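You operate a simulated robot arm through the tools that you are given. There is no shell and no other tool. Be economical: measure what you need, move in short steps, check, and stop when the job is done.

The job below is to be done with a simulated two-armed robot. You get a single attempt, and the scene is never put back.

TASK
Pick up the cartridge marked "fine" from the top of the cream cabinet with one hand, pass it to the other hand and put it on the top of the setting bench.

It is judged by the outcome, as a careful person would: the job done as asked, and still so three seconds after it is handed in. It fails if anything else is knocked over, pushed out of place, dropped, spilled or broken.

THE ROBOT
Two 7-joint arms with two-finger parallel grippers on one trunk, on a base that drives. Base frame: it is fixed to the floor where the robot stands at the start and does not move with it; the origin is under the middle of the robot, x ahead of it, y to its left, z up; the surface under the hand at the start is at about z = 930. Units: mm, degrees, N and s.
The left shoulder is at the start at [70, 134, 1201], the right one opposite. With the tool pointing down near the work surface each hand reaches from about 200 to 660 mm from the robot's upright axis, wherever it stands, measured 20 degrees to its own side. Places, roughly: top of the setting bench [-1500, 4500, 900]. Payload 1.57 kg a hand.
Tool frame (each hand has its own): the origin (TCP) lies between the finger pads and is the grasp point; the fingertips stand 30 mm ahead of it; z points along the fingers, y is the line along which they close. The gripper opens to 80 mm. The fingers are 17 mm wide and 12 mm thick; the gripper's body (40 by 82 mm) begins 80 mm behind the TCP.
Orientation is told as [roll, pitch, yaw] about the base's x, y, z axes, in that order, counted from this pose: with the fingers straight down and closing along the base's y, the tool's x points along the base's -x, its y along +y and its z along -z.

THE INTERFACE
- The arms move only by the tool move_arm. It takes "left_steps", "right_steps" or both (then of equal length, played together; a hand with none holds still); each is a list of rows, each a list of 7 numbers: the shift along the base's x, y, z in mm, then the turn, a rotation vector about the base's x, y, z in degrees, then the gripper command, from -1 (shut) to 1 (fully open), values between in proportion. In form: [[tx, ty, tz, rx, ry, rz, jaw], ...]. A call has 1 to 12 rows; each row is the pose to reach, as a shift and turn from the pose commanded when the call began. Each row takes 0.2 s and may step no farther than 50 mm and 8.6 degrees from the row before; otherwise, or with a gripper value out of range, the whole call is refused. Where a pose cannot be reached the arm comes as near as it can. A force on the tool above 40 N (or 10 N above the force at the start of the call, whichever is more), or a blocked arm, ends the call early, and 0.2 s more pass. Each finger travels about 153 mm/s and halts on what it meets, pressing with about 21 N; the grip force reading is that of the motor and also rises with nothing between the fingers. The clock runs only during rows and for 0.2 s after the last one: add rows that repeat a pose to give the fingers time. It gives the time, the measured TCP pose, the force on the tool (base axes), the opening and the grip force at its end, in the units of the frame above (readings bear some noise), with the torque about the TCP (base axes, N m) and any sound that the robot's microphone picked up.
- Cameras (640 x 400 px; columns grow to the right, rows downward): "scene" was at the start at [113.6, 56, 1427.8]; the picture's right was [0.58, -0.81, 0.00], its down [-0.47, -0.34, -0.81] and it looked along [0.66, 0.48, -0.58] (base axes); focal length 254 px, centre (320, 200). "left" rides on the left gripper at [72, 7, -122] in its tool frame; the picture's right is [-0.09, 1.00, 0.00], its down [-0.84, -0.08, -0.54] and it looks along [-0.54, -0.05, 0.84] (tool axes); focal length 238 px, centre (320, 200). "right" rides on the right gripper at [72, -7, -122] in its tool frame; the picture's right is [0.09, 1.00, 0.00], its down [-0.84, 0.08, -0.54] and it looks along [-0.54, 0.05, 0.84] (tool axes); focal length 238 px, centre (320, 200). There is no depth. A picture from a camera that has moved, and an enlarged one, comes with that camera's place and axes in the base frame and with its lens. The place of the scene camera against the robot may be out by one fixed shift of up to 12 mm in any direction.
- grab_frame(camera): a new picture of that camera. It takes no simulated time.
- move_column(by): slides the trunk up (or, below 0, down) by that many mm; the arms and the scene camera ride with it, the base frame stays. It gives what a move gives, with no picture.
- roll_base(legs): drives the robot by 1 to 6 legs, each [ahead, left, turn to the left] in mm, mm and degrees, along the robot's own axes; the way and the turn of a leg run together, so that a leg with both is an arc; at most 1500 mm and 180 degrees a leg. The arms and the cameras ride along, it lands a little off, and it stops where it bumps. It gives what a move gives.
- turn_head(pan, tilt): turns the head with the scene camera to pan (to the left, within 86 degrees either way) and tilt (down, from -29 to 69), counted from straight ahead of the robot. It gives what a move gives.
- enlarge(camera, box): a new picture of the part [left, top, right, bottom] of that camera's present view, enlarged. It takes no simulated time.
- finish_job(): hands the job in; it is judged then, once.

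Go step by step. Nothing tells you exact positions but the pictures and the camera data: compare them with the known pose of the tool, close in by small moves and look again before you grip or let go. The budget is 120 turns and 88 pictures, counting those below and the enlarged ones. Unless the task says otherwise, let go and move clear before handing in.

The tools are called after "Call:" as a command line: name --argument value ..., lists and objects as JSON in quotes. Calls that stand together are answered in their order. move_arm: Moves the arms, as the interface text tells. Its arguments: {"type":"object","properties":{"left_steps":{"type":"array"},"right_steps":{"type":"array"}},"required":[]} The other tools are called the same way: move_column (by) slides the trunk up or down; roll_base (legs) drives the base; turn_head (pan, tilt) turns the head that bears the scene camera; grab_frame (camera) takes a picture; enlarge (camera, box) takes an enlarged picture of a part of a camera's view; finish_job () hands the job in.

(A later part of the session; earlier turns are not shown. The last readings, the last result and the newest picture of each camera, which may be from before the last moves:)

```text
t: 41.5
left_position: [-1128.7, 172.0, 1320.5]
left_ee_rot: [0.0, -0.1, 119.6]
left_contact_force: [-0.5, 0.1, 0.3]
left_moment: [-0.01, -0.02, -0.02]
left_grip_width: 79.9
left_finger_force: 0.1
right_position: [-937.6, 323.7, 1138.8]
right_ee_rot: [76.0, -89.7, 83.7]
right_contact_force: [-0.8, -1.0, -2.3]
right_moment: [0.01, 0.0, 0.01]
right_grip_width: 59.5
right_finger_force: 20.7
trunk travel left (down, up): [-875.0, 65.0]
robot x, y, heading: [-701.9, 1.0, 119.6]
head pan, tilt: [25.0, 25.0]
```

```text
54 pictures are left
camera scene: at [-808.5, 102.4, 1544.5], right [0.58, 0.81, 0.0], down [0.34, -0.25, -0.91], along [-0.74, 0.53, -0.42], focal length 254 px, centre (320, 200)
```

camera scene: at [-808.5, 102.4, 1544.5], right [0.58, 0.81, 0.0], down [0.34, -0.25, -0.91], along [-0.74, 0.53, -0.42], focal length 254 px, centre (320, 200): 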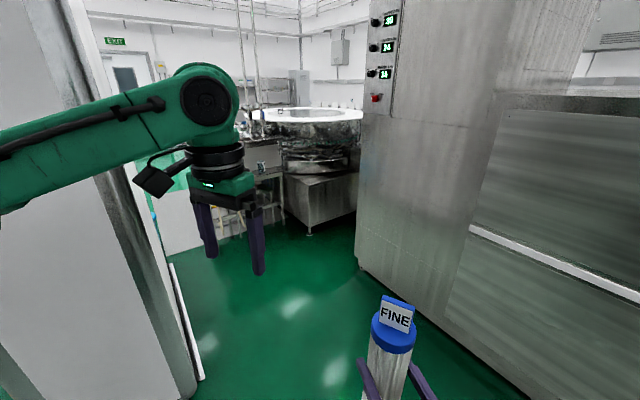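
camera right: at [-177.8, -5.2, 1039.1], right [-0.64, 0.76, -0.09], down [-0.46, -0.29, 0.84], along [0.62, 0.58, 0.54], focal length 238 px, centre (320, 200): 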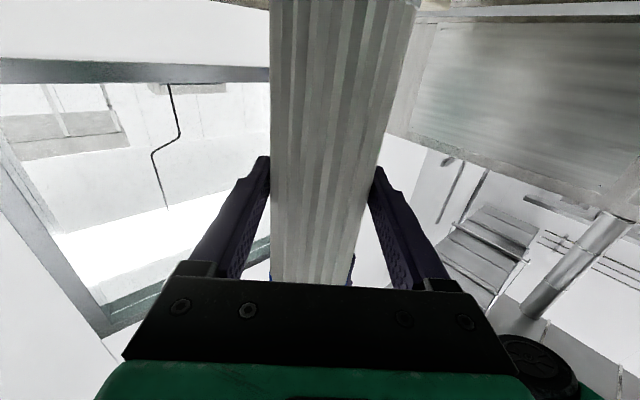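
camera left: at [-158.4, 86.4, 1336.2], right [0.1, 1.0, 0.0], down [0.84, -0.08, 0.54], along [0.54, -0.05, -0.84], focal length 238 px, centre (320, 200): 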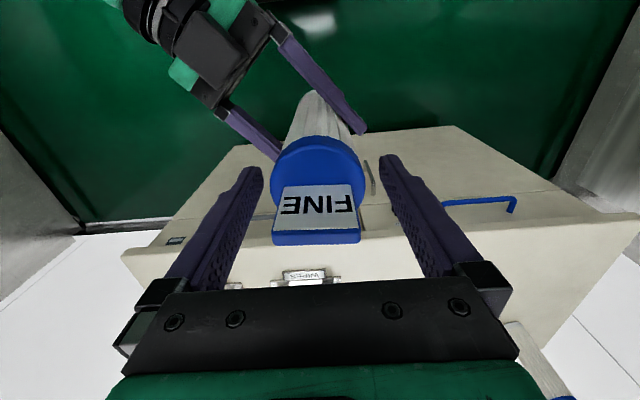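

Between a partition end near (-1845, 0) and the machine front (y ≈ 1400) there is a wide corridor, with an aisle beyond the machine's corner heading +y. I'll drive to about (-1500, 650) and look again.

Call:
roll_base --legs '[[959, 373, 0]]'

Call:
turn_head --pan 15 --tilt 25

Call:
grab_frame --camera "scene"

Call:
turn_head --pan 75 --tilt 30

Call:
grab_frame --camera "scene"

```text
t: 46.8
left_position: [-1921.5, 816.1, 1320.2]
left_ee_rot: [0.0, 0.1, 119.5]
left_contact_force: [0.2, -0.1, -0.1]
left_moment: [-0.03, 0.02, 0.01]
left_grip_width: 80.0
left_finger_force: 0.0
right_position: [-1730.0, 968.6, 1139.9]
right_ee_rot: [83.8, -89.8, 75.9]
right_contact_force: [-0.5, 1.1, -3.3]
right_moment: [0.0, 0.0, 0.0]
right_grip_width: 59.4
right_finger_force: 20.9
trunk travel left (down, up): [-875.0, 65.0]
robot x, y, heading: [-1492.2, 643.2, 119.5]
head pan, tilt: [25.0, 25.0]
```

```text
t: 47.5
left_position: [-1922.9, 817.3, 1319.7]
left_ee_rot: [0.1, 0.1, 119.5]
left_contact_force: [0.3, 0.1, -0.3]
left_moment: [0.0, -0.01, -0.01]
left_grip_width: 79.8
left_finger_force: 0.1
right_position: [-1730.6, 968.5, 1140.1]
right_ee_rot: [72.7, -89.8, 87.0]
right_contact_force: [0.4, 0.0, -2.7]
right_moment: [0.03, -0.05, -0.02]
right_grip_width: 59.6
right_finger_force: 21.1
trunk travel left (down, up): [-875.0, 65.0]
robot x, y, heading: [-1493.9, 648.0, 119.3]
head pan, tilt: [15.0, 25.0]
```

```text
53 pictures are left
camera scene: at [-1591.4, 758.8, 1544.5], right [0.71, 0.7, 0.0], down [0.3, -0.3, -0.91], along [-0.64, 0.65, -0.42], focal length 254 px, centre (320, 200)
```

scene: 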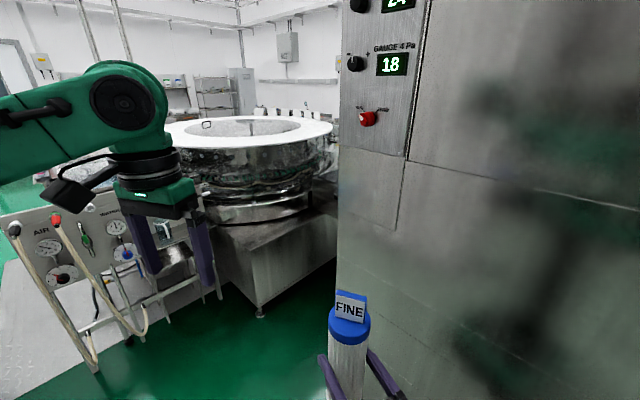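

```text
t: 48.8
left_position: [-1922.9, 817.4, 1320.9]
left_ee_rot: [0.0, 0.0, 119.4]
left_contact_force: [0.7, 0.4, 0.3]
left_moment: [0.0, -0.02, -0.05]
left_grip_width: 79.8
left_finger_force: 0.0
right_position: [-1731.7, 969.1, 1139.3]
right_ee_rot: [74.7, -89.6, 85.0]
right_contact_force: [-0.4, 0.1, -3.0]
right_moment: [0.02, -0.02, -0.01]
right_grip_width: 59.6
right_finger_force: 20.8
trunk travel left (down, up): [-875.0, 65.0]
robot x, y, heading: [-1493.0, 644.7, 119.4]
head pan, tilt: [75.0, 30.0]
```

```text
52 pictures are left
camera scene: at [-1614.4, 670.5, 1536.5], right [-0.25, 0.97, 0.0], down [0.48, 0.12, -0.87], along [-0.84, -0.22, -0.5], focal length 254 px, centre (320, 200)
```

scene: 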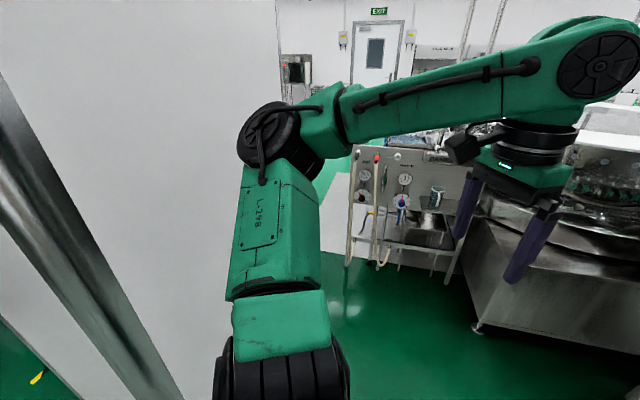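

The aisle between the machine (x ≈ -2150) and the bowl stand (x ≈ -2840) is narrow, about 690 mm. I'll face +y, shift over to the mouth of the aisle and look along it.

Call:
roll_base --legs '[[0, 0, -29.5], [0, 950, 0]]'

Call:
turn_head --pan 0 --tilt 20

Call:
grab_frame --camera "scene"

```text
t: 55.2
left_position: [-2715.2, 1029.8, 1319.7]
left_ee_rot: [0.1, 0.0, 88.5]
left_contact_force: [0.1, -0.8, -0.5]
left_moment: [-0.02, 0.02, 0.01]
left_grip_width: 80.1
left_finger_force: 0.1
right_position: [-2472.1, 1060.5, 1139.2]
right_ee_rot: [81.6, -89.7, 47.1]
right_contact_force: [0.4, -0.5, -2.8]
right_moment: [-0.01, -0.02, -0.03]
right_grip_width: 59.8
right_finger_force: 20.5
trunk travel left (down, up): [-875.0, 65.0]
robot x, y, heading: [-2436.5, 658.9, 88.2]
head pan, tilt: [75.0, 30.0]
```

```text
t: 56.7
left_position: [-2717.0, 1029.0, 1320.6]
left_ee_rot: [-0.1, 0.1, 88.5]
left_contact_force: [-0.1, -0.1, -0.3]
left_moment: [-0.01, 0.01, -0.02]
left_grip_width: 80.0
left_finger_force: 0.1
right_position: [-2473.8, 1060.1, 1138.1]
right_ee_rot: [72.1, -89.7, 56.6]
right_contact_force: [-0.3, -0.7, -3.4]
right_moment: [-0.04, -0.01, 0.01]
right_grip_width: 59.4
right_finger_force: 21.5
trunk travel left (down, up): [-875.0, 65.0]
robot x, y, heading: [-2435.1, 660.1, 88.6]
head pan, tilt: [0.0, 20.0]
```

```text
51 pictures are left
camera scene: at [-2442.3, 808.8, 1552.6], right [1.0, -0.03, 0.0], down [-0.01, -0.34, -0.94], along [0.02, 0.94, -0.34], focal length 254 px, centre (320, 200)
```

scene: 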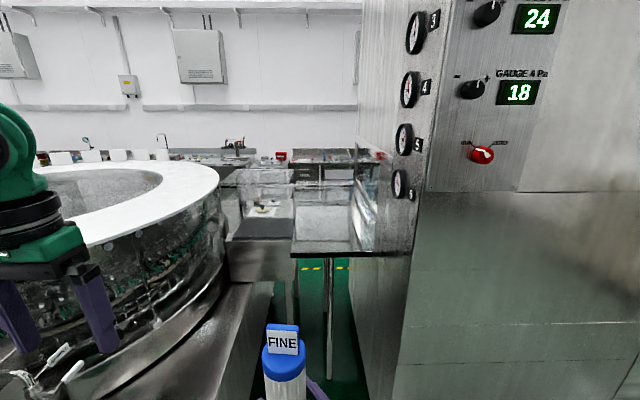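

This aisle is blocked by a table attached to the machine at y ≈ 1900. I'll look left for a way around the bowl.

Call:
turn_head --pan 86 --tilt 15

Call:
grab_frame --camera "scene"

Call:
turn_head --pan 50 --tilt 10

Call:
grab_frame --camera "scene"

```text
t: 58.3
left_position: [-2717.3, 1028.3, 1320.1]
left_ee_rot: [0.0, 0.0, 88.4]
left_contact_force: [0.2, -0.5, -0.1]
left_moment: [0.02, -0.02, -0.05]
left_grip_width: 79.9
left_finger_force: 0.1
right_position: [-2473.8, 1061.0, 1139.3]
right_ee_rot: [73.0, -89.7, 55.8]
right_contact_force: [-0.1, 0.2, -3.1]
right_moment: [-0.01, 0.0, 0.01]
right_grip_width: 59.6
right_finger_force: 20.9
trunk travel left (down, up): [-875.0, 65.0]
robot x, y, heading: [-2437.2, 660.0, 88.5]
head pan, tilt: [85.9, 15.0]
```

```text
50 pictures are left
camera scene: at [-2537.5, 724.9, 1560.7], right [0.1, 1.0, 0.0], down [0.26, -0.03, -0.97], along [-0.96, 0.09, -0.26], focal length 254 px, centre (320, 200)
```

scene: 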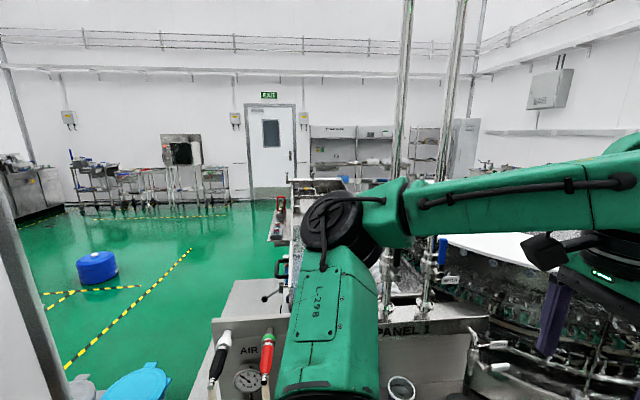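

```text
t: 59.3
left_position: [-2716.0, 1030.2, 1320.8]
left_ee_rot: [0.0, 0.1, 88.5]
left_contact_force: [-0.4, 0.1, 0.8]
left_moment: [0.02, -0.02, 0.01]
left_grip_width: 80.2
left_finger_force: 0.0
right_position: [-2474.2, 1060.3, 1139.5]
right_ee_rot: [74.0, -89.8, 54.7]
right_contact_force: [-0.4, 0.2, -2.4]
right_moment: [0.0, -0.02, 0.0]
right_grip_width: 59.5
right_finger_force: 20.8
trunk travel left (down, up): [-875.0, 65.0]
robot x, y, heading: [-2437.1, 660.2, 88.3]
head pan, tilt: [50.0, 10.0]
```

```text
49 pictures are left
camera scene: at [-2514.2, 777.2, 1568.9], right [0.66, 0.75, 0.0], down [0.13, -0.12, -0.98], along [-0.74, 0.65, -0.17], focal length 254 px, centre (320, 200)
```

scene: 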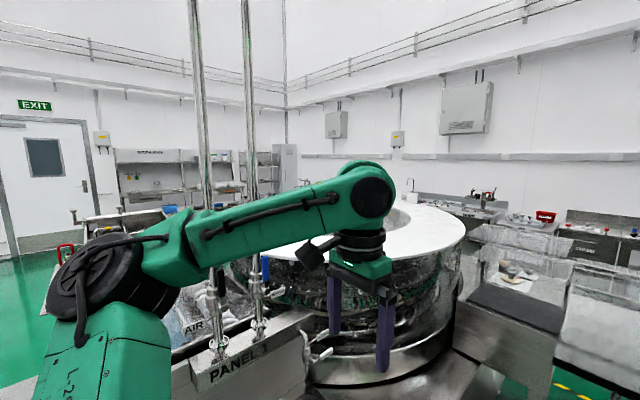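

The region to the west is open floor, with a line of equipment (AIR panel, bowl) on the right and some blue bins near the exit of the corridor. I'll turn to face west and look down at that gap.

Call:
roll_base --legs '[[0, 0, 90]]'

Call:
turn_head --pan 12 --tilt 28

Call:
grab_frame --camera "scene"

Call:
turn_head --pan 60 --tilt 28

Call:
grab_frame --camera "scene"

```text
t: 63.5
left_position: [-2811.6, 388.4, 1320.1]
left_ee_rot: [0.0, 0.0, 177.5]
left_contact_force: [-0.5, 0.2, 0.8]
left_moment: [0.01, -0.04, -0.01]
left_grip_width: 80.2
left_finger_force: 0.0
right_position: [-2837.7, 632.1, 1139.5]
right_ee_rot: [74.4, -89.7, 143.3]
right_contact_force: [-0.5, 0.0, -3.0]
right_moment: [-0.01, -0.01, 0.0]
right_grip_width: 59.3
right_finger_force: 20.7
trunk travel left (down, up): [-875.0, 65.0]
robot x, y, heading: [-2435.5, 659.8, 177.5]
head pan, tilt: [50.0, 10.0]
```

```text
t: 64.5
left_position: [-2811.9, 387.5, 1320.1]
left_ee_rot: [0.0, 0.0, 177.5]
left_contact_force: [-0.3, -0.6, 0.3]
left_moment: [0.01, 0.0, -0.02]
left_grip_width: 80.0
left_finger_force: 0.0
right_position: [-2839.6, 631.7, 1139.2]
right_ee_rot: [72.3, -89.6, 145.4]
right_contact_force: [-0.1, -0.7, -2.1]
right_moment: [0.04, -0.04, 0.01]
right_grip_width: 59.4
right_finger_force: 21.6
trunk travel left (down, up): [-875.0, 65.0]
robot x, y, heading: [-2438.8, 661.9, 177.4]
head pan, tilt: [12.0, 28.0]
```

```text
48 pictures are left
camera scene: at [-2586.3, 652.1, 1539.7], right [-0.17, 0.99, 0.0], down [0.46, 0.08, -0.88], along [-0.87, -0.15, -0.47], focal length 254 px, centre (320, 200)
```

scene: 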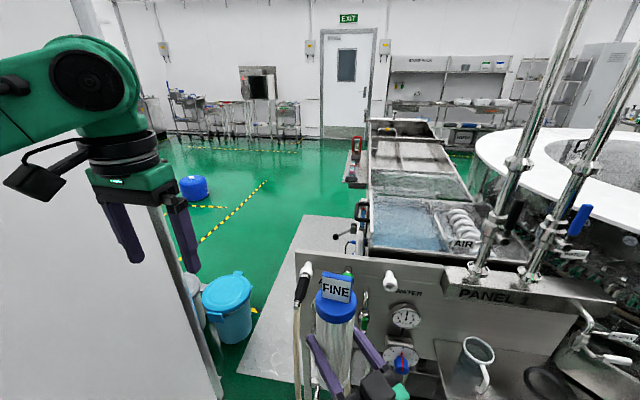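

```text
t: 65.7
left_position: [-2812.6, 386.9, 1319.4]
left_ee_rot: [0.0, 0.0, 177.5]
left_contact_force: [-0.1, 0.1, -0.1]
left_moment: [0.01, 0.03, 0.01]
left_grip_width: 79.8
left_finger_force: 0.2
right_position: [-2839.1, 632.1, 1138.9]
right_ee_rot: [72.6, -89.6, 145.2]
right_contact_force: [0.4, 0.4, -3.1]
right_moment: [0.03, -0.04, 0.03]
right_grip_width: 59.8
right_finger_force: 21.3
trunk travel left (down, up): [-875.0, 65.0]
robot x, y, heading: [-2436.1, 657.1, 177.8]
head pan, tilt: [60.0, 28.0]
```

```text
47 pictures are left
camera scene: at [-2545.5, 590.4, 1539.7], right [-0.84, 0.54, 0.0], down [0.25, 0.4, -0.88], along [-0.47, -0.74, -0.47], focal length 254 px, centre (320, 200)
```

scene: 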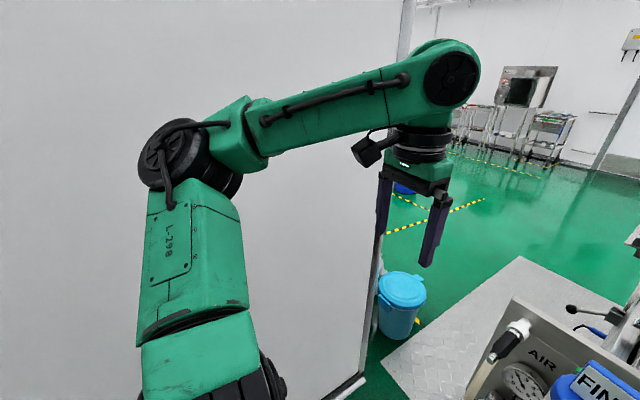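

This gap is closed off by a bin and a step plate beside the tank, so it is too tight for the base. From the first pictures there seems to be another aisle south of the white enclosure, so I'll go back and look there.

Call:
roll_base --legs '[[-1140, 12, 0], [-50, 1150, 0]]'

Call:
turn_head --pan -5 --tilt 20

Call:
grab_frame --camera "scene"

Call:
turn_head --pan 45 --tilt 20

Call:
grab_frame --camera "scene"

```text
t: 77.0
left_position: [-1670.8, -803.5, 1320.4]
left_ee_rot: [0.0, -0.1, 176.5]
left_contact_force: [0.4, -0.2, 0.2]
left_moment: [-0.04, -0.03, 0.0]
left_grip_width: 80.0
left_finger_force: 0.0
right_position: [-1692.8, -559.3, 1139.2]
right_ee_rot: [77.8, -89.6, 139.0]
right_contact_force: [-0.4, -0.8, -2.6]
right_moment: [0.0, -0.02, 0.05]
right_grip_width: 59.3
right_finger_force: 20.8
trunk travel left (down, up): [-875.0, 65.0]
robot x, y, heading: [-1292.3, -537.1, 176.8]
head pan, tilt: [60.0, 28.0]
```

```text
t: 78.3
left_position: [-1670.9, -804.5, 1320.6]
left_ee_rot: [0.0, 0.0, 176.6]
left_contact_force: [1.0, -0.7, 0.2]
left_moment: [-0.02, -0.04, -0.02]
left_grip_width: 80.0
left_finger_force: 0.1
right_position: [-1694.0, -560.1, 1138.7]
right_ee_rot: [70.3, -89.7, 146.4]
right_contact_force: [0.0, 0.3, -1.6]
right_moment: [0.02, 0.0, 0.01]
right_grip_width: 59.5
right_finger_force: 20.5
trunk travel left (down, up): [-875.0, 65.0]
robot x, y, heading: [-1292.3, -535.1, 176.6]
head pan, tilt: [-5.0, 20.0]
```

```text
46 pictures are left
camera scene: at [-1443.5, -517.1, 1552.6], right [0.15, 0.99, 0.0], down [0.34, -0.05, -0.94], along [-0.93, 0.14, -0.34], focal length 254 px, centre (320, 200)
```

scene: 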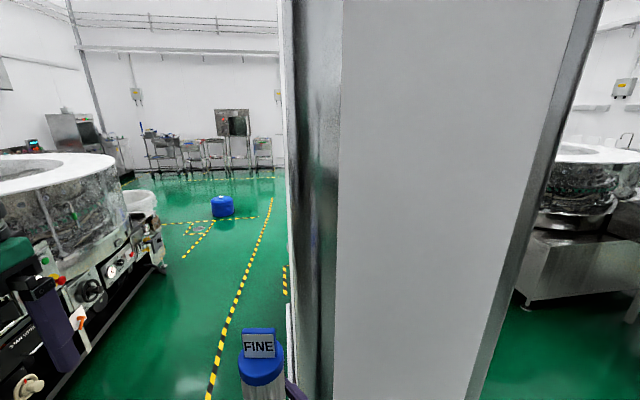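

```text
t: 79.5
left_position: [-1671.6, -804.0, 1320.0]
left_ee_rot: [0.0, 0.0, 176.5]
left_contact_force: [0.1, 0.7, -0.2]
left_moment: [-0.02, 0.0, 0.02]
left_grip_width: 79.8
left_finger_force: 0.1
right_position: [-1694.3, -560.9, 1139.5]
right_ee_rot: [71.5, -89.7, 145.3]
right_contact_force: [0.3, 0.6, -3.4]
right_moment: [0.05, 0.02, 0.0]
right_grip_width: 59.6
right_finger_force: 20.8
trunk travel left (down, up): [-875.0, 65.0]
robot x, y, heading: [-1294.9, -536.6, 176.3]
head pan, tilt: [45.0, 20.0]
```

```text
45 pictures are left
camera scene: at [-1421.1, -592.2, 1552.6], right [-0.66, 0.75, 0.0], down [0.26, 0.23, -0.94], along [-0.7, -0.62, -0.34], focal length 254 px, centre (320, 200)
```

scene: 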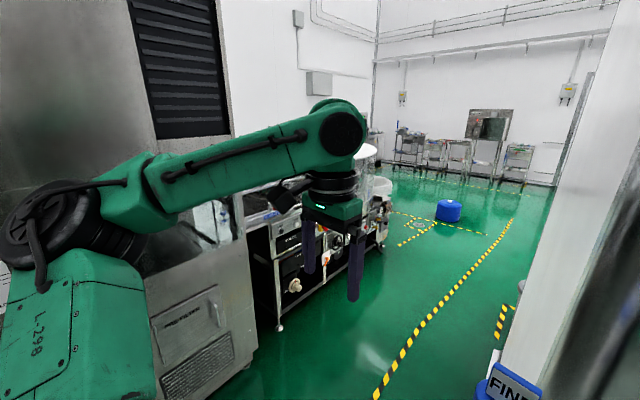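

There is a wide clear aisle going west here, roughly y -560 to -1750. I'll straighten up and drive through it along y ≈ -1130.

Call:
roll_base --legs '[[0, 0, 3.5], [457, 414, 0], [550, 180, 0], [1500, 0, 0], [300, 0, 0]]'

Call:
turn_head --pan -40 --tilt 15

Call:
grab_frame --camera "scene"

```text
t: 94.9
left_position: [-4454.4, -1360.4, 1321.2]
left_ee_rot: [0.0, -0.2, 178.0]
left_contact_force: [0.5, 0.6, 0.3]
left_moment: [0.0, 0.04, -0.01]
left_grip_width: 80.1
left_finger_force: 0.1
right_position: [-4483.0, -1117.4, 1140.3]
right_ee_rot: [88.6, -89.8, 129.7]
right_contact_force: [0.4, 0.4, -2.1]
right_moment: [0.01, 0.0, -0.02]
right_grip_width: 59.7
right_finger_force: 21.0
trunk travel left (down, up): [-875.0, 65.0]
robot x, y, heading: [-4084.3, -1086.4, 178.0]
head pan, tilt: [45.0, 20.0]
```

```text
t: 96.5
left_position: [-4455.2, -1360.1, 1320.1]
left_ee_rot: [0.0, 0.0, 178.0]
left_contact_force: [0.2, -0.3, 0.2]
left_moment: [0.02, 0.03, -0.01]
left_grip_width: 79.9
left_finger_force: 0.1
right_position: [-4485.2, -1117.3, 1139.6]
right_ee_rot: [70.0, -89.6, 148.2]
right_contact_force: [-0.2, 0.6, -2.9]
right_moment: [0.0, -0.02, 0.04]
right_grip_width: 59.4
right_finger_force: 21.7
trunk travel left (down, up): [-875.0, 65.0]
robot x, y, heading: [-4088.0, -1083.2, 177.8]
head pan, tilt: [-40.0, 15.0]
```

```text
44 pictures are left
camera scene: at [-4213.0, -1016.1, 1560.7], right [0.67, 0.74, 0.0], down [0.19, -0.17, -0.97], along [-0.72, 0.65, -0.26], focal length 254 px, centre (320, 200)
```

scene: 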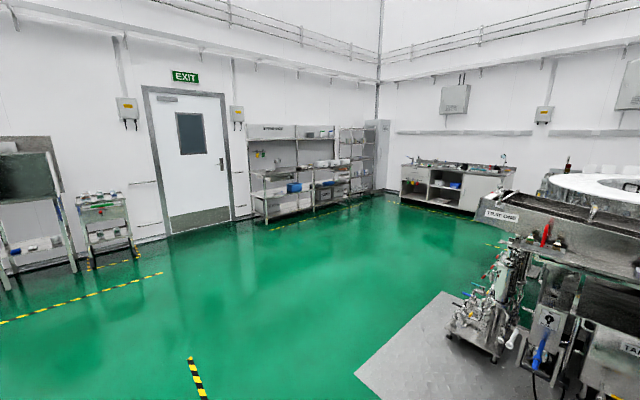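

The western floor is open, and I can go around the tank line: west to x ≈ -5900, then north. I'll drive there and look east along the north side.

Call:
roll_base --legs '[[600, -450, 0], [1250, 0, 0], [0, 0, -88], [1500, 0, 0], [1300, 0, 0]]'

Call:
turn_head --pan -50 --tilt 15

Call:
grab_frame --camera "scene"

```text
t: 123.4
left_position: [-6113.0, 2651.4, 1320.5]
left_ee_rot: [0.1, -0.2, 89.9]
left_contact_force: [-0.1, 0.7, 0.0]
left_moment: [0.03, -0.02, -0.02]
left_grip_width: 79.9
left_finger_force: 0.1
right_position: [-5870.2, 2687.6, 1139.9]
right_ee_rot: [74.1, -89.6, 56.1]
right_contact_force: [-0.1, -0.1, -3.1]
right_moment: [0.01, 0.02, 0.02]
right_grip_width: 59.6
right_finger_force: 20.7
trunk travel left (down, up): [-875.0, 65.0]
robot x, y, heading: [-5829.0, 2293.8, 89.7]
head pan, tilt: [-40.0, 15.0]
```

```text
t: 124.1
left_position: [-6112.1, 2651.0, 1320.4]
left_ee_rot: [0.0, 0.1, 89.7]
left_contact_force: [-0.4, 0.1, -0.3]
left_moment: [-0.01, -0.02, 0.03]
left_grip_width: 79.9
left_finger_force: 0.1
right_position: [-5871.0, 2688.5, 1140.4]
right_ee_rot: [68.4, -89.8, 61.6]
right_contact_force: [0.0, -0.5, -3.0]
right_moment: [-0.03, -0.01, -0.03]
right_grip_width: 59.5
right_finger_force: 21.2
trunk travel left (down, up): [-875.0, 65.0]
robot x, y, heading: [-5827.3, 2287.4, 89.9]
head pan, tilt: [-50.0, 15.0]
```

```text
43 pictures are left
camera scene: at [-5762.0, 2404.6, 1560.7], right [0.64, -0.77, 0.0], down [-0.2, -0.17, -0.97], along [0.74, 0.62, -0.26], focal length 254 px, centre (320, 200)
```

scene: 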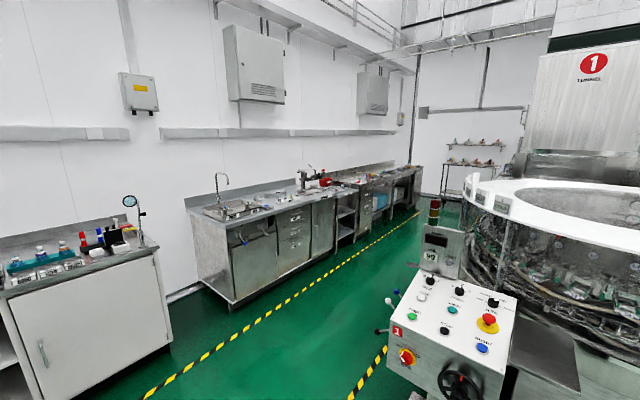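

I can see the north aisle running east along a bench row whose front is at y ≈ 4200. I'll enter the aisle at y ≈ 3520 and drive east toward x ≈ -2800, then look.

Call:
roll_base --legs '[[1235, 0, 0], [0, 0, -90], [1500, 0, 0], [1400, 0, 0]]'

Call:
turn_head --pan 35 --tilt 22

Call:
grab_frame --camera "scene"

```text
t: 147.9
left_position: [-2516.0, 3706.2, 1320.0]
left_ee_rot: [0.0, -0.1, -1.3]
left_contact_force: [-0.3, -0.6, 0.5]
left_moment: [-0.03, -0.04, 0.01]
left_grip_width: 80.0
left_finger_force: 0.2
right_position: [-2484.1, 3463.5, 1139.8]
right_ee_rot: [72.5, -89.7, -33.5]
right_contact_force: [-0.8, -0.1, -2.9]
right_moment: [-0.02, 0.0, 0.02]
right_grip_width: 59.5
right_finger_force: 20.8
trunk travel left (down, up): [-875.0, 65.0]
robot x, y, heading: [-2883.4, 3426.8, -1.3]
head pan, tilt: [-50.0, 15.0]
```

```text
t: 149.5
left_position: [-2515.4, 3706.8, 1319.8]
left_ee_rot: [0.0, -0.1, -1.4]
left_contact_force: [0.1, 0.6, -0.7]
left_moment: [0.01, 0.01, -0.03]
left_grip_width: 79.9
left_finger_force: 0.1
right_position: [-2482.7, 3462.6, 1140.3]
right_ee_rot: [69.2, -89.7, -30.4]
right_contact_force: [1.2, 0.2, -2.9]
right_moment: [0.02, 0.03, -0.04]
right_grip_width: 59.7
right_finger_force: 21.4
trunk travel left (down, up): [-875.0, 65.0]
robot x, y, heading: [-2883.1, 3425.4, -1.5]
head pan, tilt: [35.0, 22.0]
```

```text
42 pictures are left
camera scene: at [-2763.0, 3480.9, 1549.3], right [0.55, -0.83, 0.0], down [-0.31, -0.21, -0.93], along [0.77, 0.51, -0.37], focal length 254 px, centre (320, 200)
```

scene: 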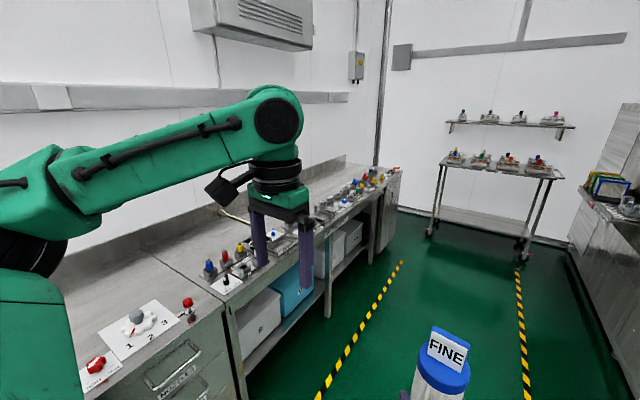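

The second bench, with open shelves (x ≈ -2360 to -580), is centred on the given place, so that is the setting bench. I'll drive alongside it, turn to face it and look for a free patch on top.

Call:
roll_base --legs '[[1250, 80, 0], [0, 0, 91.5]]'

Call:
turn_head --pan 0 --tilt 25

Call:
grab_frame --camera "scene"

```text
t: 159.7
left_position: [-1917.8, 3838.8, 1319.9]
left_ee_rot: [0.0, 0.0, 89.8]
left_contact_force: [0.2, 0.0, 0.8]
left_moment: [-0.01, 0.0, 0.04]
left_grip_width: 79.8
left_finger_force: 0.1
right_position: [-1676.8, 3877.1, 1139.9]
right_ee_rot: [69.7, -89.8, 60.2]
right_contact_force: [0.0, 0.5, -2.5]
right_moment: [0.0, -0.03, -0.02]
right_grip_width: 59.8
right_finger_force: 21.0
trunk travel left (down, up): [-875.0, 65.0]
robot x, y, heading: [-1633.5, 3481.3, 89.7]
head pan, tilt: [35.0, 22.0]
```

```text
t: 160.7
left_position: [-1918.1, 3840.9, 1319.1]
left_ee_rot: [0.1, 0.0, 89.7]
left_contact_force: [0.2, -0.4, 0.2]
left_moment: [-0.02, 0.0, 0.01]
left_grip_width: 80.0
left_finger_force: 0.0
right_position: [-1676.3, 3875.6, 1139.1]
right_ee_rot: [66.9, -89.8, 63.0]
right_contact_force: [-0.1, 0.2, -2.2]
right_moment: [-0.04, -0.01, -0.02]
right_grip_width: 59.5
right_finger_force: 20.9
trunk travel left (down, up): [-875.0, 65.0]
robot x, y, heading: [-1629.0, 3479.0, 89.8]
head pan, tilt: [0.0, 25.0]
```

```text
41 pictures are left
camera scene: at [-1638.2, 3624.9, 1544.5], right [1.0, 0.0, 0.0], down [0.0, -0.42, -0.91], along [0.0, 0.91, -0.42], focal length 254 px, centre (320, 200)
```

scene: 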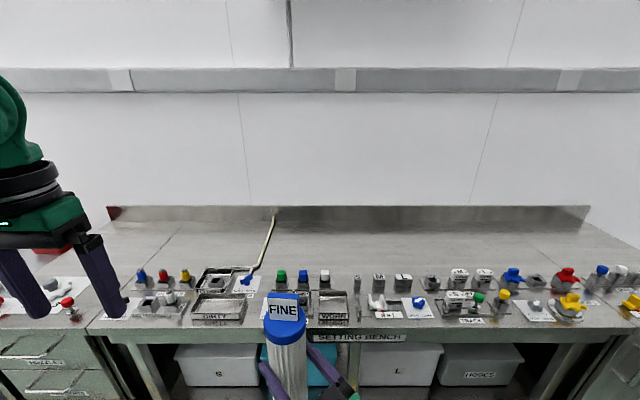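

The label confirms "SETTING BENCH". Small parts occupy its front strip and the rear strip looks empty, so I'll zoom to pick a free spot.

Call:
enlarge --camera "scene" --box '[160, 200, 480, 350]'

Call:
enlarge --camera "scene" --box '[400, 200, 640, 350]'

```text
2.00 times, centred on (320, 275) of scene
camera zoom: at [-1638.2, 3624.9, 1544.5], right [1.0, 0.0, 0.0], down [0.0, -0.42, -0.91], along [0.0, 0.91, -0.42], focal length 508 px, centre (320, 50)
```

zoom: 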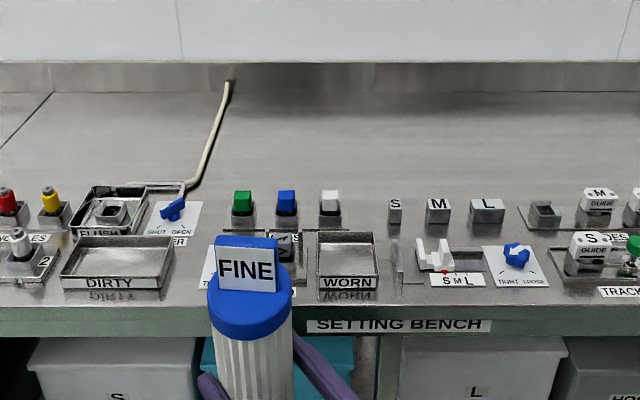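

```text
2.67 times, centred on (520, 275) of scene
camera zoom: at [-1638.2, 3624.9, 1544.5], right [1.0, 0.0, 0.0], down [0.0, -0.42, -0.91], along [0.0, 0.91, -0.42], focal length 677 px, centre (-213, 0)
```

zoom: 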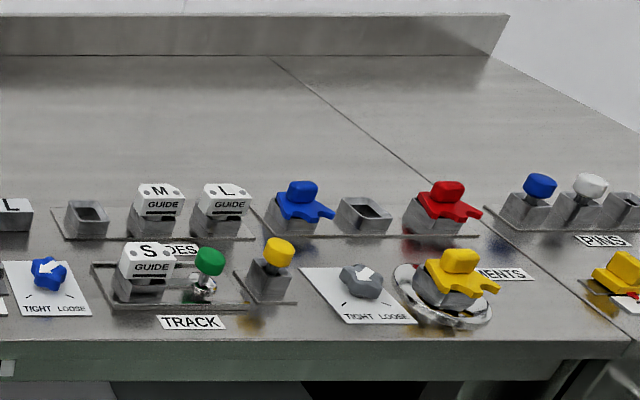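

Behind the parts, the strip y ≈ 4380–4760 is free. Before planning the placement I'll check how the right forearm and its camera sit, since they must clear the parts.

Call:
turn_head --pan -35 --tilt 55

Call:
grab_frame --camera "scene"

Call:
grab_frame --camera "left"

Call:
grab_frame --camera "right"

```text
t: 161.7
left_position: [-1917.9, 3840.5, 1319.2]
left_ee_rot: [0.0, -0.1, 89.8]
left_contact_force: [-0.8, 0.2, -0.1]
left_moment: [-0.01, -0.02, -0.01]
left_grip_width: 79.9
left_finger_force: 0.0
right_position: [-1675.7, 3876.4, 1139.2]
right_ee_rot: [67.3, -89.8, 62.7]
right_contact_force: [1.0, 0.2, -3.2]
right_moment: [-0.06, 0.02, 0.0]
right_grip_width: 59.6
right_finger_force: 20.7
trunk travel left (down, up): [-875.0, 65.0]
robot x, y, heading: [-1631.5, 3477.4, 89.8]
head pan, tilt: [-35.0, 55.0]
```

```text
38 pictures are left
camera scene: at [-1596.9, 3591.8, 1500.6], right [0.82, -0.58, 0.0], down [-0.47, -0.67, -0.57], along [0.33, 0.47, -0.82], focal length 254 px, centre (320, 200)
```

scene: 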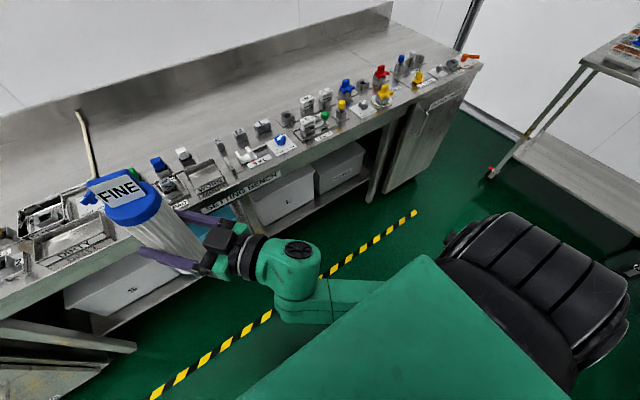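

```text
37 pictures are left
camera left: at [-1925.0, 3767.8, 1442.3], right [-1.0, 0.09, 0.0], down [0.08, 0.84, 0.54], along [0.05, 0.54, -0.84], focal length 238 px, centre (320, 200)
```

left: 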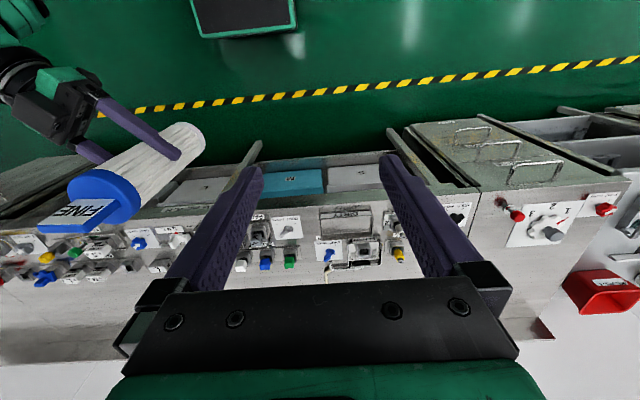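

```text
36 pictures are left
camera right: at [-1593.0, 3787.0, 1067.2], right [-0.76, -0.64, -0.09], down [0.29, -0.46, 0.84], along [-0.58, 0.61, 0.54], focal length 238 px, centre (320, 200)
```

right: 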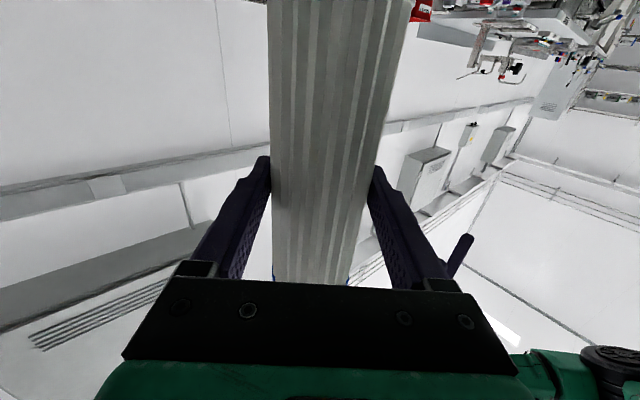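

The right hand's camera hangs low and would nearly brush the bench parts with this level grip. I'll use the left hand to steady the cap while the right re-grips tilted downward, which lifts its wrist and camera clear, so first I'll back off and bring the left hand above the cap.

Call:
roll_base --legs '[[-200, 0, 0]]'

Call:
move_arm --left_steps '[[0, 0, 28, 0, 0, 0, 1], [40, 5, 28, 0, 0, 0, 1], [80, 12, 28, 0, 0, 0, 1], [120, 18, 28, 0, 0, 0, 1], [160, 24, 28, 0, 0, 0, 1], [200, 30, 28, 0, 0, 0, 1], [238, 36, 28, 0, 0, 0, 1], [238, 36, 28, 0, 0, 0, 1]]'

Call:
grab_frame --camera "left"

Call:
turn_head --pan 10 --tilt 45

Call:
grab_frame --camera "scene"

```text
t: 163.3
left_position: [-1919.8, 3640.5, 1317.7]
left_ee_rot: [0.0, 0.1, 89.9]
left_contact_force: [0.4, 0.2, 0.6]
left_moment: [-0.02, 0.02, -0.03]
left_grip_width: 79.9
left_finger_force: 0.2
right_position: [-1677.1, 3678.6, 1138.3]
right_ee_rot: [56.8, -89.4, 73.3]
right_contact_force: [-1.0, 0.0, -2.6]
right_moment: [-0.01, -0.04, 0.0]
right_grip_width: 59.4
right_finger_force: 20.7
trunk travel left (down, up): [-875.0, 65.0]
robot x, y, heading: [-1630.3, 3279.4, 90.1]
head pan, tilt: [-35.0, 55.0]
```

```text
t: 165.1
left_position: [-1706.9, 3661.2, 1341.3]
left_ee_rot: [0.0, -0.1, 90.1]
left_contact_force: [0.0, -0.4, -0.3]
left_moment: [0.0, -0.02, 0.0]
left_grip_width: 80.1
left_finger_force: 0.1
left hand out of reach, approached as far as the arm can: row 7, 8
right_position: [-1677.5, 3673.9, 1139.5]
right_ee_rot: [74.1, -89.8, 56.0]
right_contact_force: [1.1, 0.5, -3.2]
right_moment: [-0.02, -0.01, -0.02]
right_grip_width: 59.5
right_finger_force: 20.8
trunk travel left (down, up): [-875.0, 65.0]
robot x, y, heading: [-1631.6, 3275.3, 89.9]
head pan, tilt: [-35.0, 55.0]
```

```text
35 pictures are left
camera left: at [-1713.8, 3589.5, 1463.3], right [-1.0, 0.09, 0.0], down [0.08, 0.84, 0.54], along [0.05, 0.54, -0.84], focal length 238 px, centre (320, 200)
```

left: 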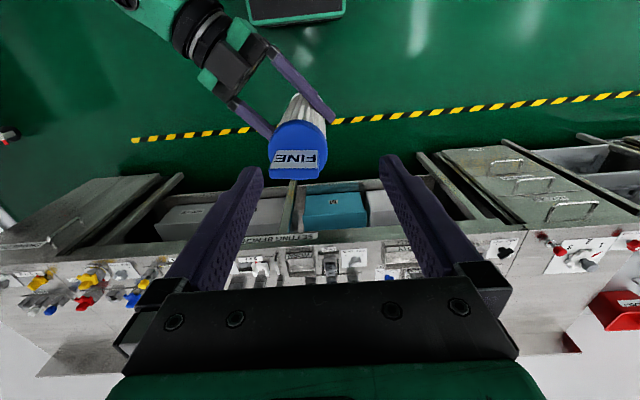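

```text
t: 166.2
left_position: [-1706.8, 3662.6, 1340.0]
left_ee_rot: [0.0, 0.0, 89.9]
left_contact_force: [-0.4, -0.7, -0.6]
left_moment: [0.0, -0.04, 0.0]
left_grip_width: 80.0
left_finger_force: 0.1
right_position: [-1677.2, 3675.3, 1139.6]
right_ee_rot: [67.0, -89.6, 63.2]
right_contact_force: [-0.9, -0.8, -3.1]
right_moment: [-0.01, -0.01, -0.03]
right_grip_width: 59.9
right_finger_force: 21.3
trunk travel left (down, up): [-875.0, 65.0]
robot x, y, heading: [-1632.9, 3275.5, 90.0]
head pan, tilt: [10.0, 45.0]
```

```text
34 pictures are left
camera scene: at [-1652.8, 3411.3, 1513.9], right [0.99, 0.17, 0.0], down [0.12, -0.7, -0.71], along [-0.12, 0.7, -0.71], focal length 254 px, centre (320, 200)
```

scene: 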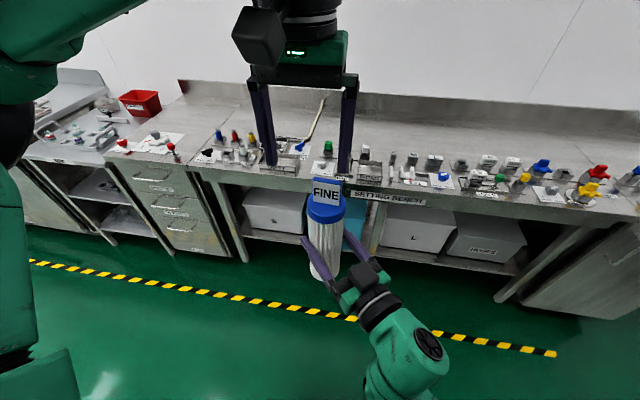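

The left hand hits its reach limit up here, so I'll bring the right hand with FINE 30 mm left and 70 mm down to meet it, and line up.

Call:
move_arm --right_steps '[[-10, 0, -20, 0, 0, 0, -1], [-20, 0, -40, 0, 0, 0, -1], [-30, 0, -60, 0, 0, 0, -1], [-30, 0, -70, 0, 0, 0, -1], [-30, 0, -70, 0, 0, 0, -1]]' --left_steps '[[0, 0, 0, 0, 0, 0, 1], [-3, 5, 0, 0, 0, 0, 1], [-6, 10, -10, 0, 0, 0, 1], [-9, 13, -40, 0, 0, 0, 1], [-9, 13, -40, 0, 0, 0, 1]]'

Call:
grab_frame --camera "left"

Call:
grab_frame --camera "scene"

```text
t: 167.4
left_position: [-1716.5, 3675.9, 1301.8]
left_ee_rot: [0.0, 0.0, 89.9]
left_contact_force: [-0.2, 0.1, 0.0]
left_moment: [-0.03, -0.01, 0.01]
left_grip_width: 80.4
left_finger_force: 0.1
right_position: [-1706.5, 3675.8, 1069.8]
right_ee_rot: [67.8, -89.7, 62.3]
right_contact_force: [-0.2, 0.7, -2.2]
right_moment: [-0.02, -0.01, -0.01]
right_grip_width: 59.7
right_finger_force: 20.9
trunk travel left (down, up): [-875.0, 65.0]
robot x, y, heading: [-1626.4, 3279.9, 90.0]
head pan, tilt: [10.0, 45.0]
```

```text
33 pictures are left
camera left: at [-1722.8, 3603.3, 1425.2], right [-1.0, 0.09, 0.0], down [0.08, 0.84, 0.54], along [0.05, 0.54, -0.84], focal length 238 px, centre (320, 200)
```

left: 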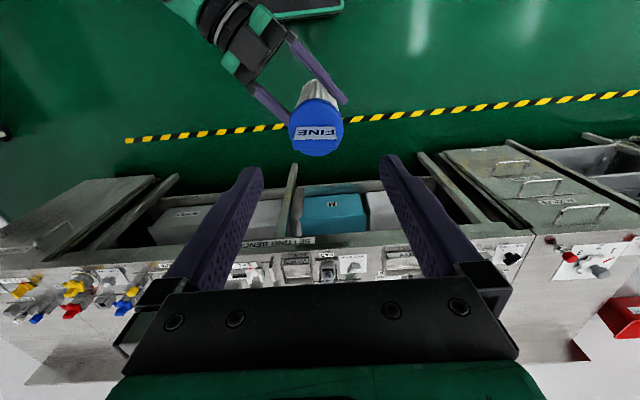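

```text
32 pictures are left
camera scene: at [-1652.5, 3411.3, 1513.9], right [0.99, 0.17, 0.0], down [0.12, -0.7, -0.71], along [-0.12, 0.7, -0.71], focal length 254 px, centre (320, 200)
```

scene: 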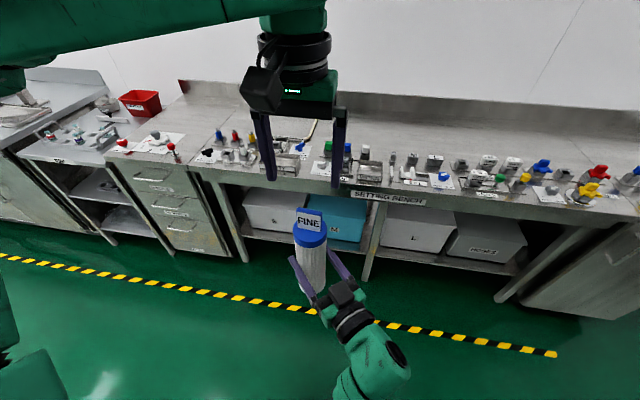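

The cap is under the left hand within about 4 mm. I'll correct that and descend to the cap.

Call:
move_arm --left_steps '[[4, 1, -25, 0, 0, 0, 1], [4, 1, -50, 0, 0, 0, 1], [4, 1, -75, 0, 0, 0, 1], [4, 1, -100, 0, 0, 0, 1], [4, 1, -120, 0, 0, 0, 1], [4, 1, -127, 0, 0, 0, 1], [4, 1, -127, 0, 0, 0, 1]]'

Call:
grab_frame --camera "left"

Call:
grab_frame --camera "scene"

```text
t: 169.1
left_position: [-1712.2, 3677.2, 1176.3]
left_ee_rot: [0.0, 0.0, 89.9]
left_contact_force: [0.6, 0.5, -0.2]
left_moment: [0.02, -0.01, -0.01]
left_grip_width: 79.9
left_finger_force: 0.0
right_position: [-1705.7, 3674.0, 1069.4]
right_ee_rot: [66.0, -89.6, 64.1]
right_contact_force: [0.6, -0.1, -2.7]
right_moment: [-0.05, 0.0, 0.01]
right_grip_width: 59.4
right_finger_force: 21.4
trunk travel left (down, up): [-875.0, 65.0]
robot x, y, heading: [-1630.6, 3274.8, 89.8]
head pan, tilt: [10.0, 45.0]
```

```text
31 pictures are left
camera left: at [-1718.7, 3604.9, 1298.0], right [-1.0, 0.09, 0.0], down [0.08, 0.84, 0.54], along [0.05, 0.54, -0.84], focal length 238 px, centre (320, 200)
```

left: 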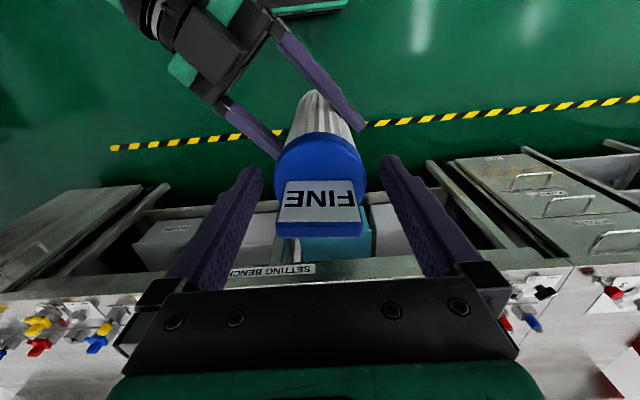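

```text
30 pictures are left
camera scene: at [-1652.8, 3411.3, 1513.9], right [0.99, 0.17, 0.0], down [0.12, -0.7, -0.71], along [-0.12, 0.7, -0.71], focal length 254 px, centre (320, 200)
```

scene: 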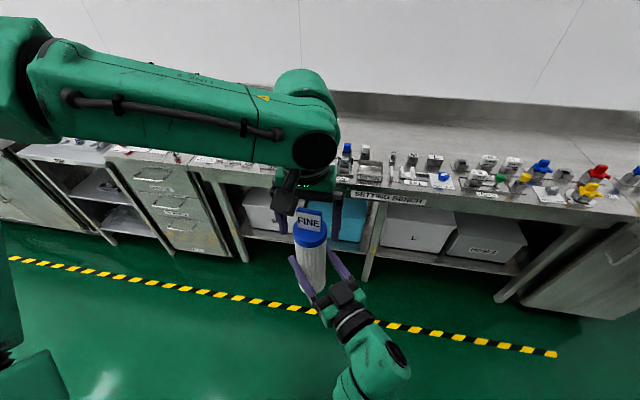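

It is well aligned with the cap. I'll close the left hand on it.

Call:
move_arm --left_steps '[[0, 0, 0, 0, 0, 0, 0.5], [0, 0, 0, 0, 0, 0, 0.2], [0, 0, 0, 0, 0, 0, -0.2], [0, 0, 0, 0, 0, 0, -1], [0, 0, 0, 0, 0, 0, -1]]'

```text
t: 170.2
left_position: [-1711.5, 3676.8, 1176.9]
left_ee_rot: [0.1, 0.0, 89.9]
left_contact_force: [7.5, -1.6, 0.3]
left_moment: [-0.16, -0.31, 0.02]
left_grip_width: 61.1
left_finger_force: 20.9
right_position: [-1704.9, 3673.9, 1069.2]
right_ee_rot: [69.9, -89.8, 60.3]
right_contact_force: [-8.1, 2.1, -0.7]
right_moment: [-0.06, -0.56, 0.06]
right_grip_width: 59.6
right_finger_force: 20.7
trunk travel left (down, up): [-875.0, 65.0]
robot x, y, heading: [-1630.1, 3273.3, 89.9]
head pan, tilt: [10.0, 45.0]
```

Strain is small. I'll open the right hand and back it straight off along its pointing line.

Call:
move_arm --right_steps '[[0, 0, 0, 0, 0, 0, 0.6], [0, 0, 0, 0, 0, 0, 1], [0, 0, 0, 0, 0, 0, 1], [16, -19, 0, 0, 0, 0, 1], [32, -38, 0, 0, 0, 0, 1], [48, -57, 0, 0, 0, 0, 1], [64, -77, 0, 0, 0, 0, 1], [80, -96, 0, 0, 0, 0, 1], [80, -96, 0, 0, 0, 0, 1]]'

Call:
grab_frame --camera "scene"

Call:
grab_frame --camera "right"

```text
t: 172.2
left_position: [-1711.0, 3678.0, 1176.2]
left_ee_rot: [0.0, 0.0, 89.9]
left_contact_force: [-0.2, -0.1, -0.2]
left_moment: [0.02, 0.01, 0.01]
left_grip_width: 61.3
left_finger_force: 21.2
right_position: [-1626.4, 3579.7, 1069.5]
right_ee_rot: [65.6, -89.7, 64.6]
right_contact_force: [-0.4, -0.1, -0.7]
right_moment: [0.0, 0.0, 0.01]
right_grip_width: 80.0
right_finger_force: 0.1
trunk travel left (down, up): [-875.0, 65.0]
robot x, y, heading: [-1630.3, 3274.4, 89.8]
head pan, tilt: [10.0, 45.0]
```

```text
29 pictures are left
camera scene: at [-1653.2, 3412.0, 1513.9], right [0.99, 0.17, 0.0], down [0.12, -0.7, -0.71], along [-0.12, 0.7, -0.71], focal length 254 px, centre (320, 200)
```

scene: 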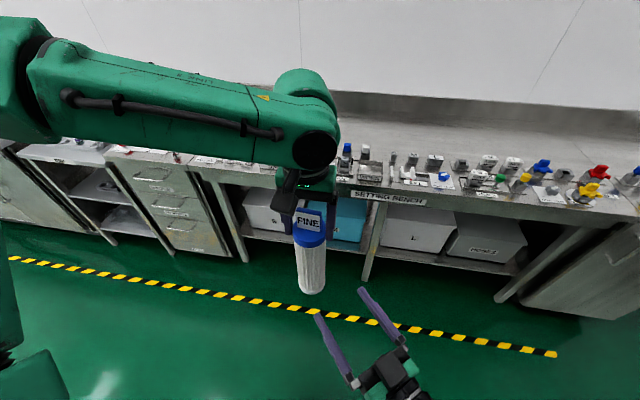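

```text
28 pictures are left
camera right: at [-1543.6, 3490.0, 997.1], right [-0.76, -0.64, -0.09], down [0.29, -0.46, 0.84], along [-0.58, 0.61, 0.54], focal length 238 px, centre (320, 200)
```

right: 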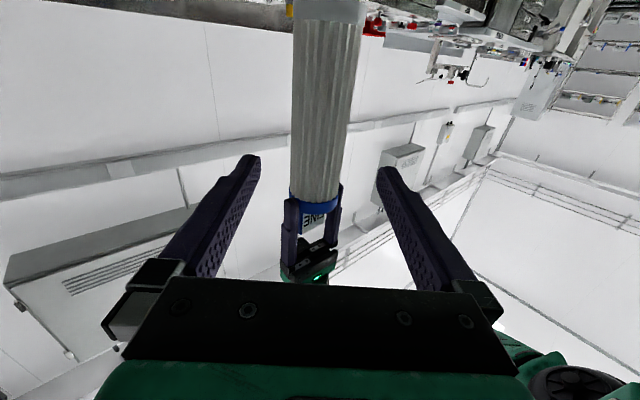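

Left holds FINE alone. I'll tilt the right hand 35° downward about its closing axis while moving to a standoff on that tilted line.

Call:
move_arm --right_steps '[[-3, 3, 12, -4.47, -3.75, 0, 1], [-6, 6, 24, -8.93, -7.5, 0, 1], [-9, 9, 36, -13.4, -11.25, 0, 1], [-12, 13, 48, -17.87, -15, 0, 1], [-15, 16, 60, -22.33, -18.75, 0, 1], [-18.6, 19, 71.5, -26.8, -22.5, 0, 1], [-18.6, 19, 71.5, -26.8, -22.5, 0, 1]]'

Call:
grab_frame --camera "right"

Call:
grab_frame --camera "scene"

```text
t: 174.0
left_position: [-1714.1, 3677.6, 1175.4]
left_ee_rot: [-0.1, 0.0, 90.1]
left_contact_force: [0.3, -0.5, 0.5]
left_moment: [0.01, 0.04, -0.01]
left_grip_width: 60.7
left_finger_force: 20.9
right_position: [-1636.7, 3587.2, 1030.9]
right_ee_rot: [-13.9, -59.1, 134.6]
right_contact_force: [0.6, -0.4, -0.7]
right_moment: [0.03, 0.01, 0.0]
right_grip_width: 79.9
right_finger_force: 0.1
right hand out of reach, approached as far as the arm can: row 3, 4, 5, 6, 7
trunk travel left (down, up): [-875.0, 65.0]
robot x, y, heading: [-1630.3, 3276.4, 89.9]
head pan, tilt: [10.0, 45.0]
stopped in row 7 (right hand): the arm was blocked; the commanded pose is now the measured one
```

```text
27 pictures are left
camera right: at [-1554.5, 3470.2, 1030.4], right [-0.8, -0.57, -0.2], down [-0.14, -0.15, 0.98], along [-0.58, 0.81, 0.04], focal length 238 px, centre (320, 200)
```

right: 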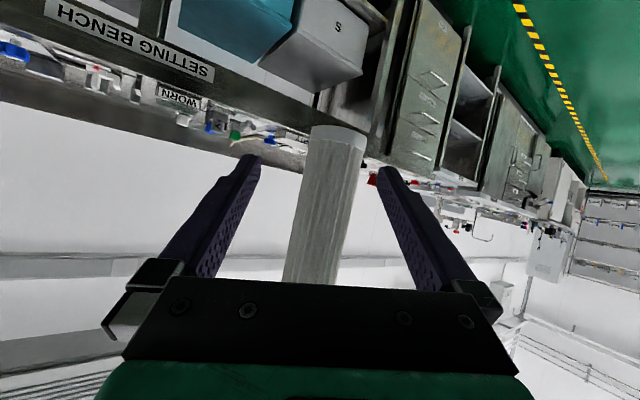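

```text
26 pictures are left
camera scene: at [-1654.4, 3411.4, 1513.9], right [0.98, 0.17, 0.0], down [0.12, -0.7, -0.71], along [-0.12, 0.7, -0.71], focal length 254 px, centre (320, 200)
```

scene: 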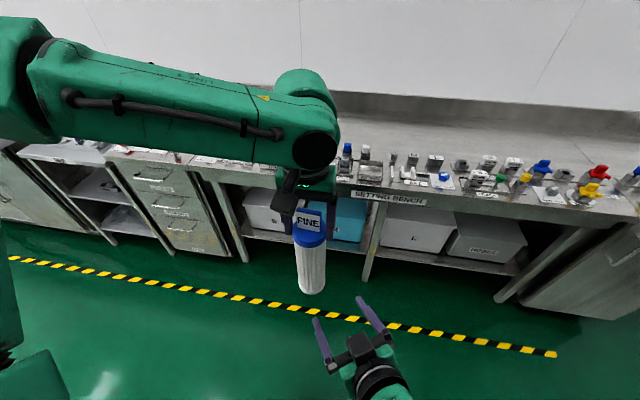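

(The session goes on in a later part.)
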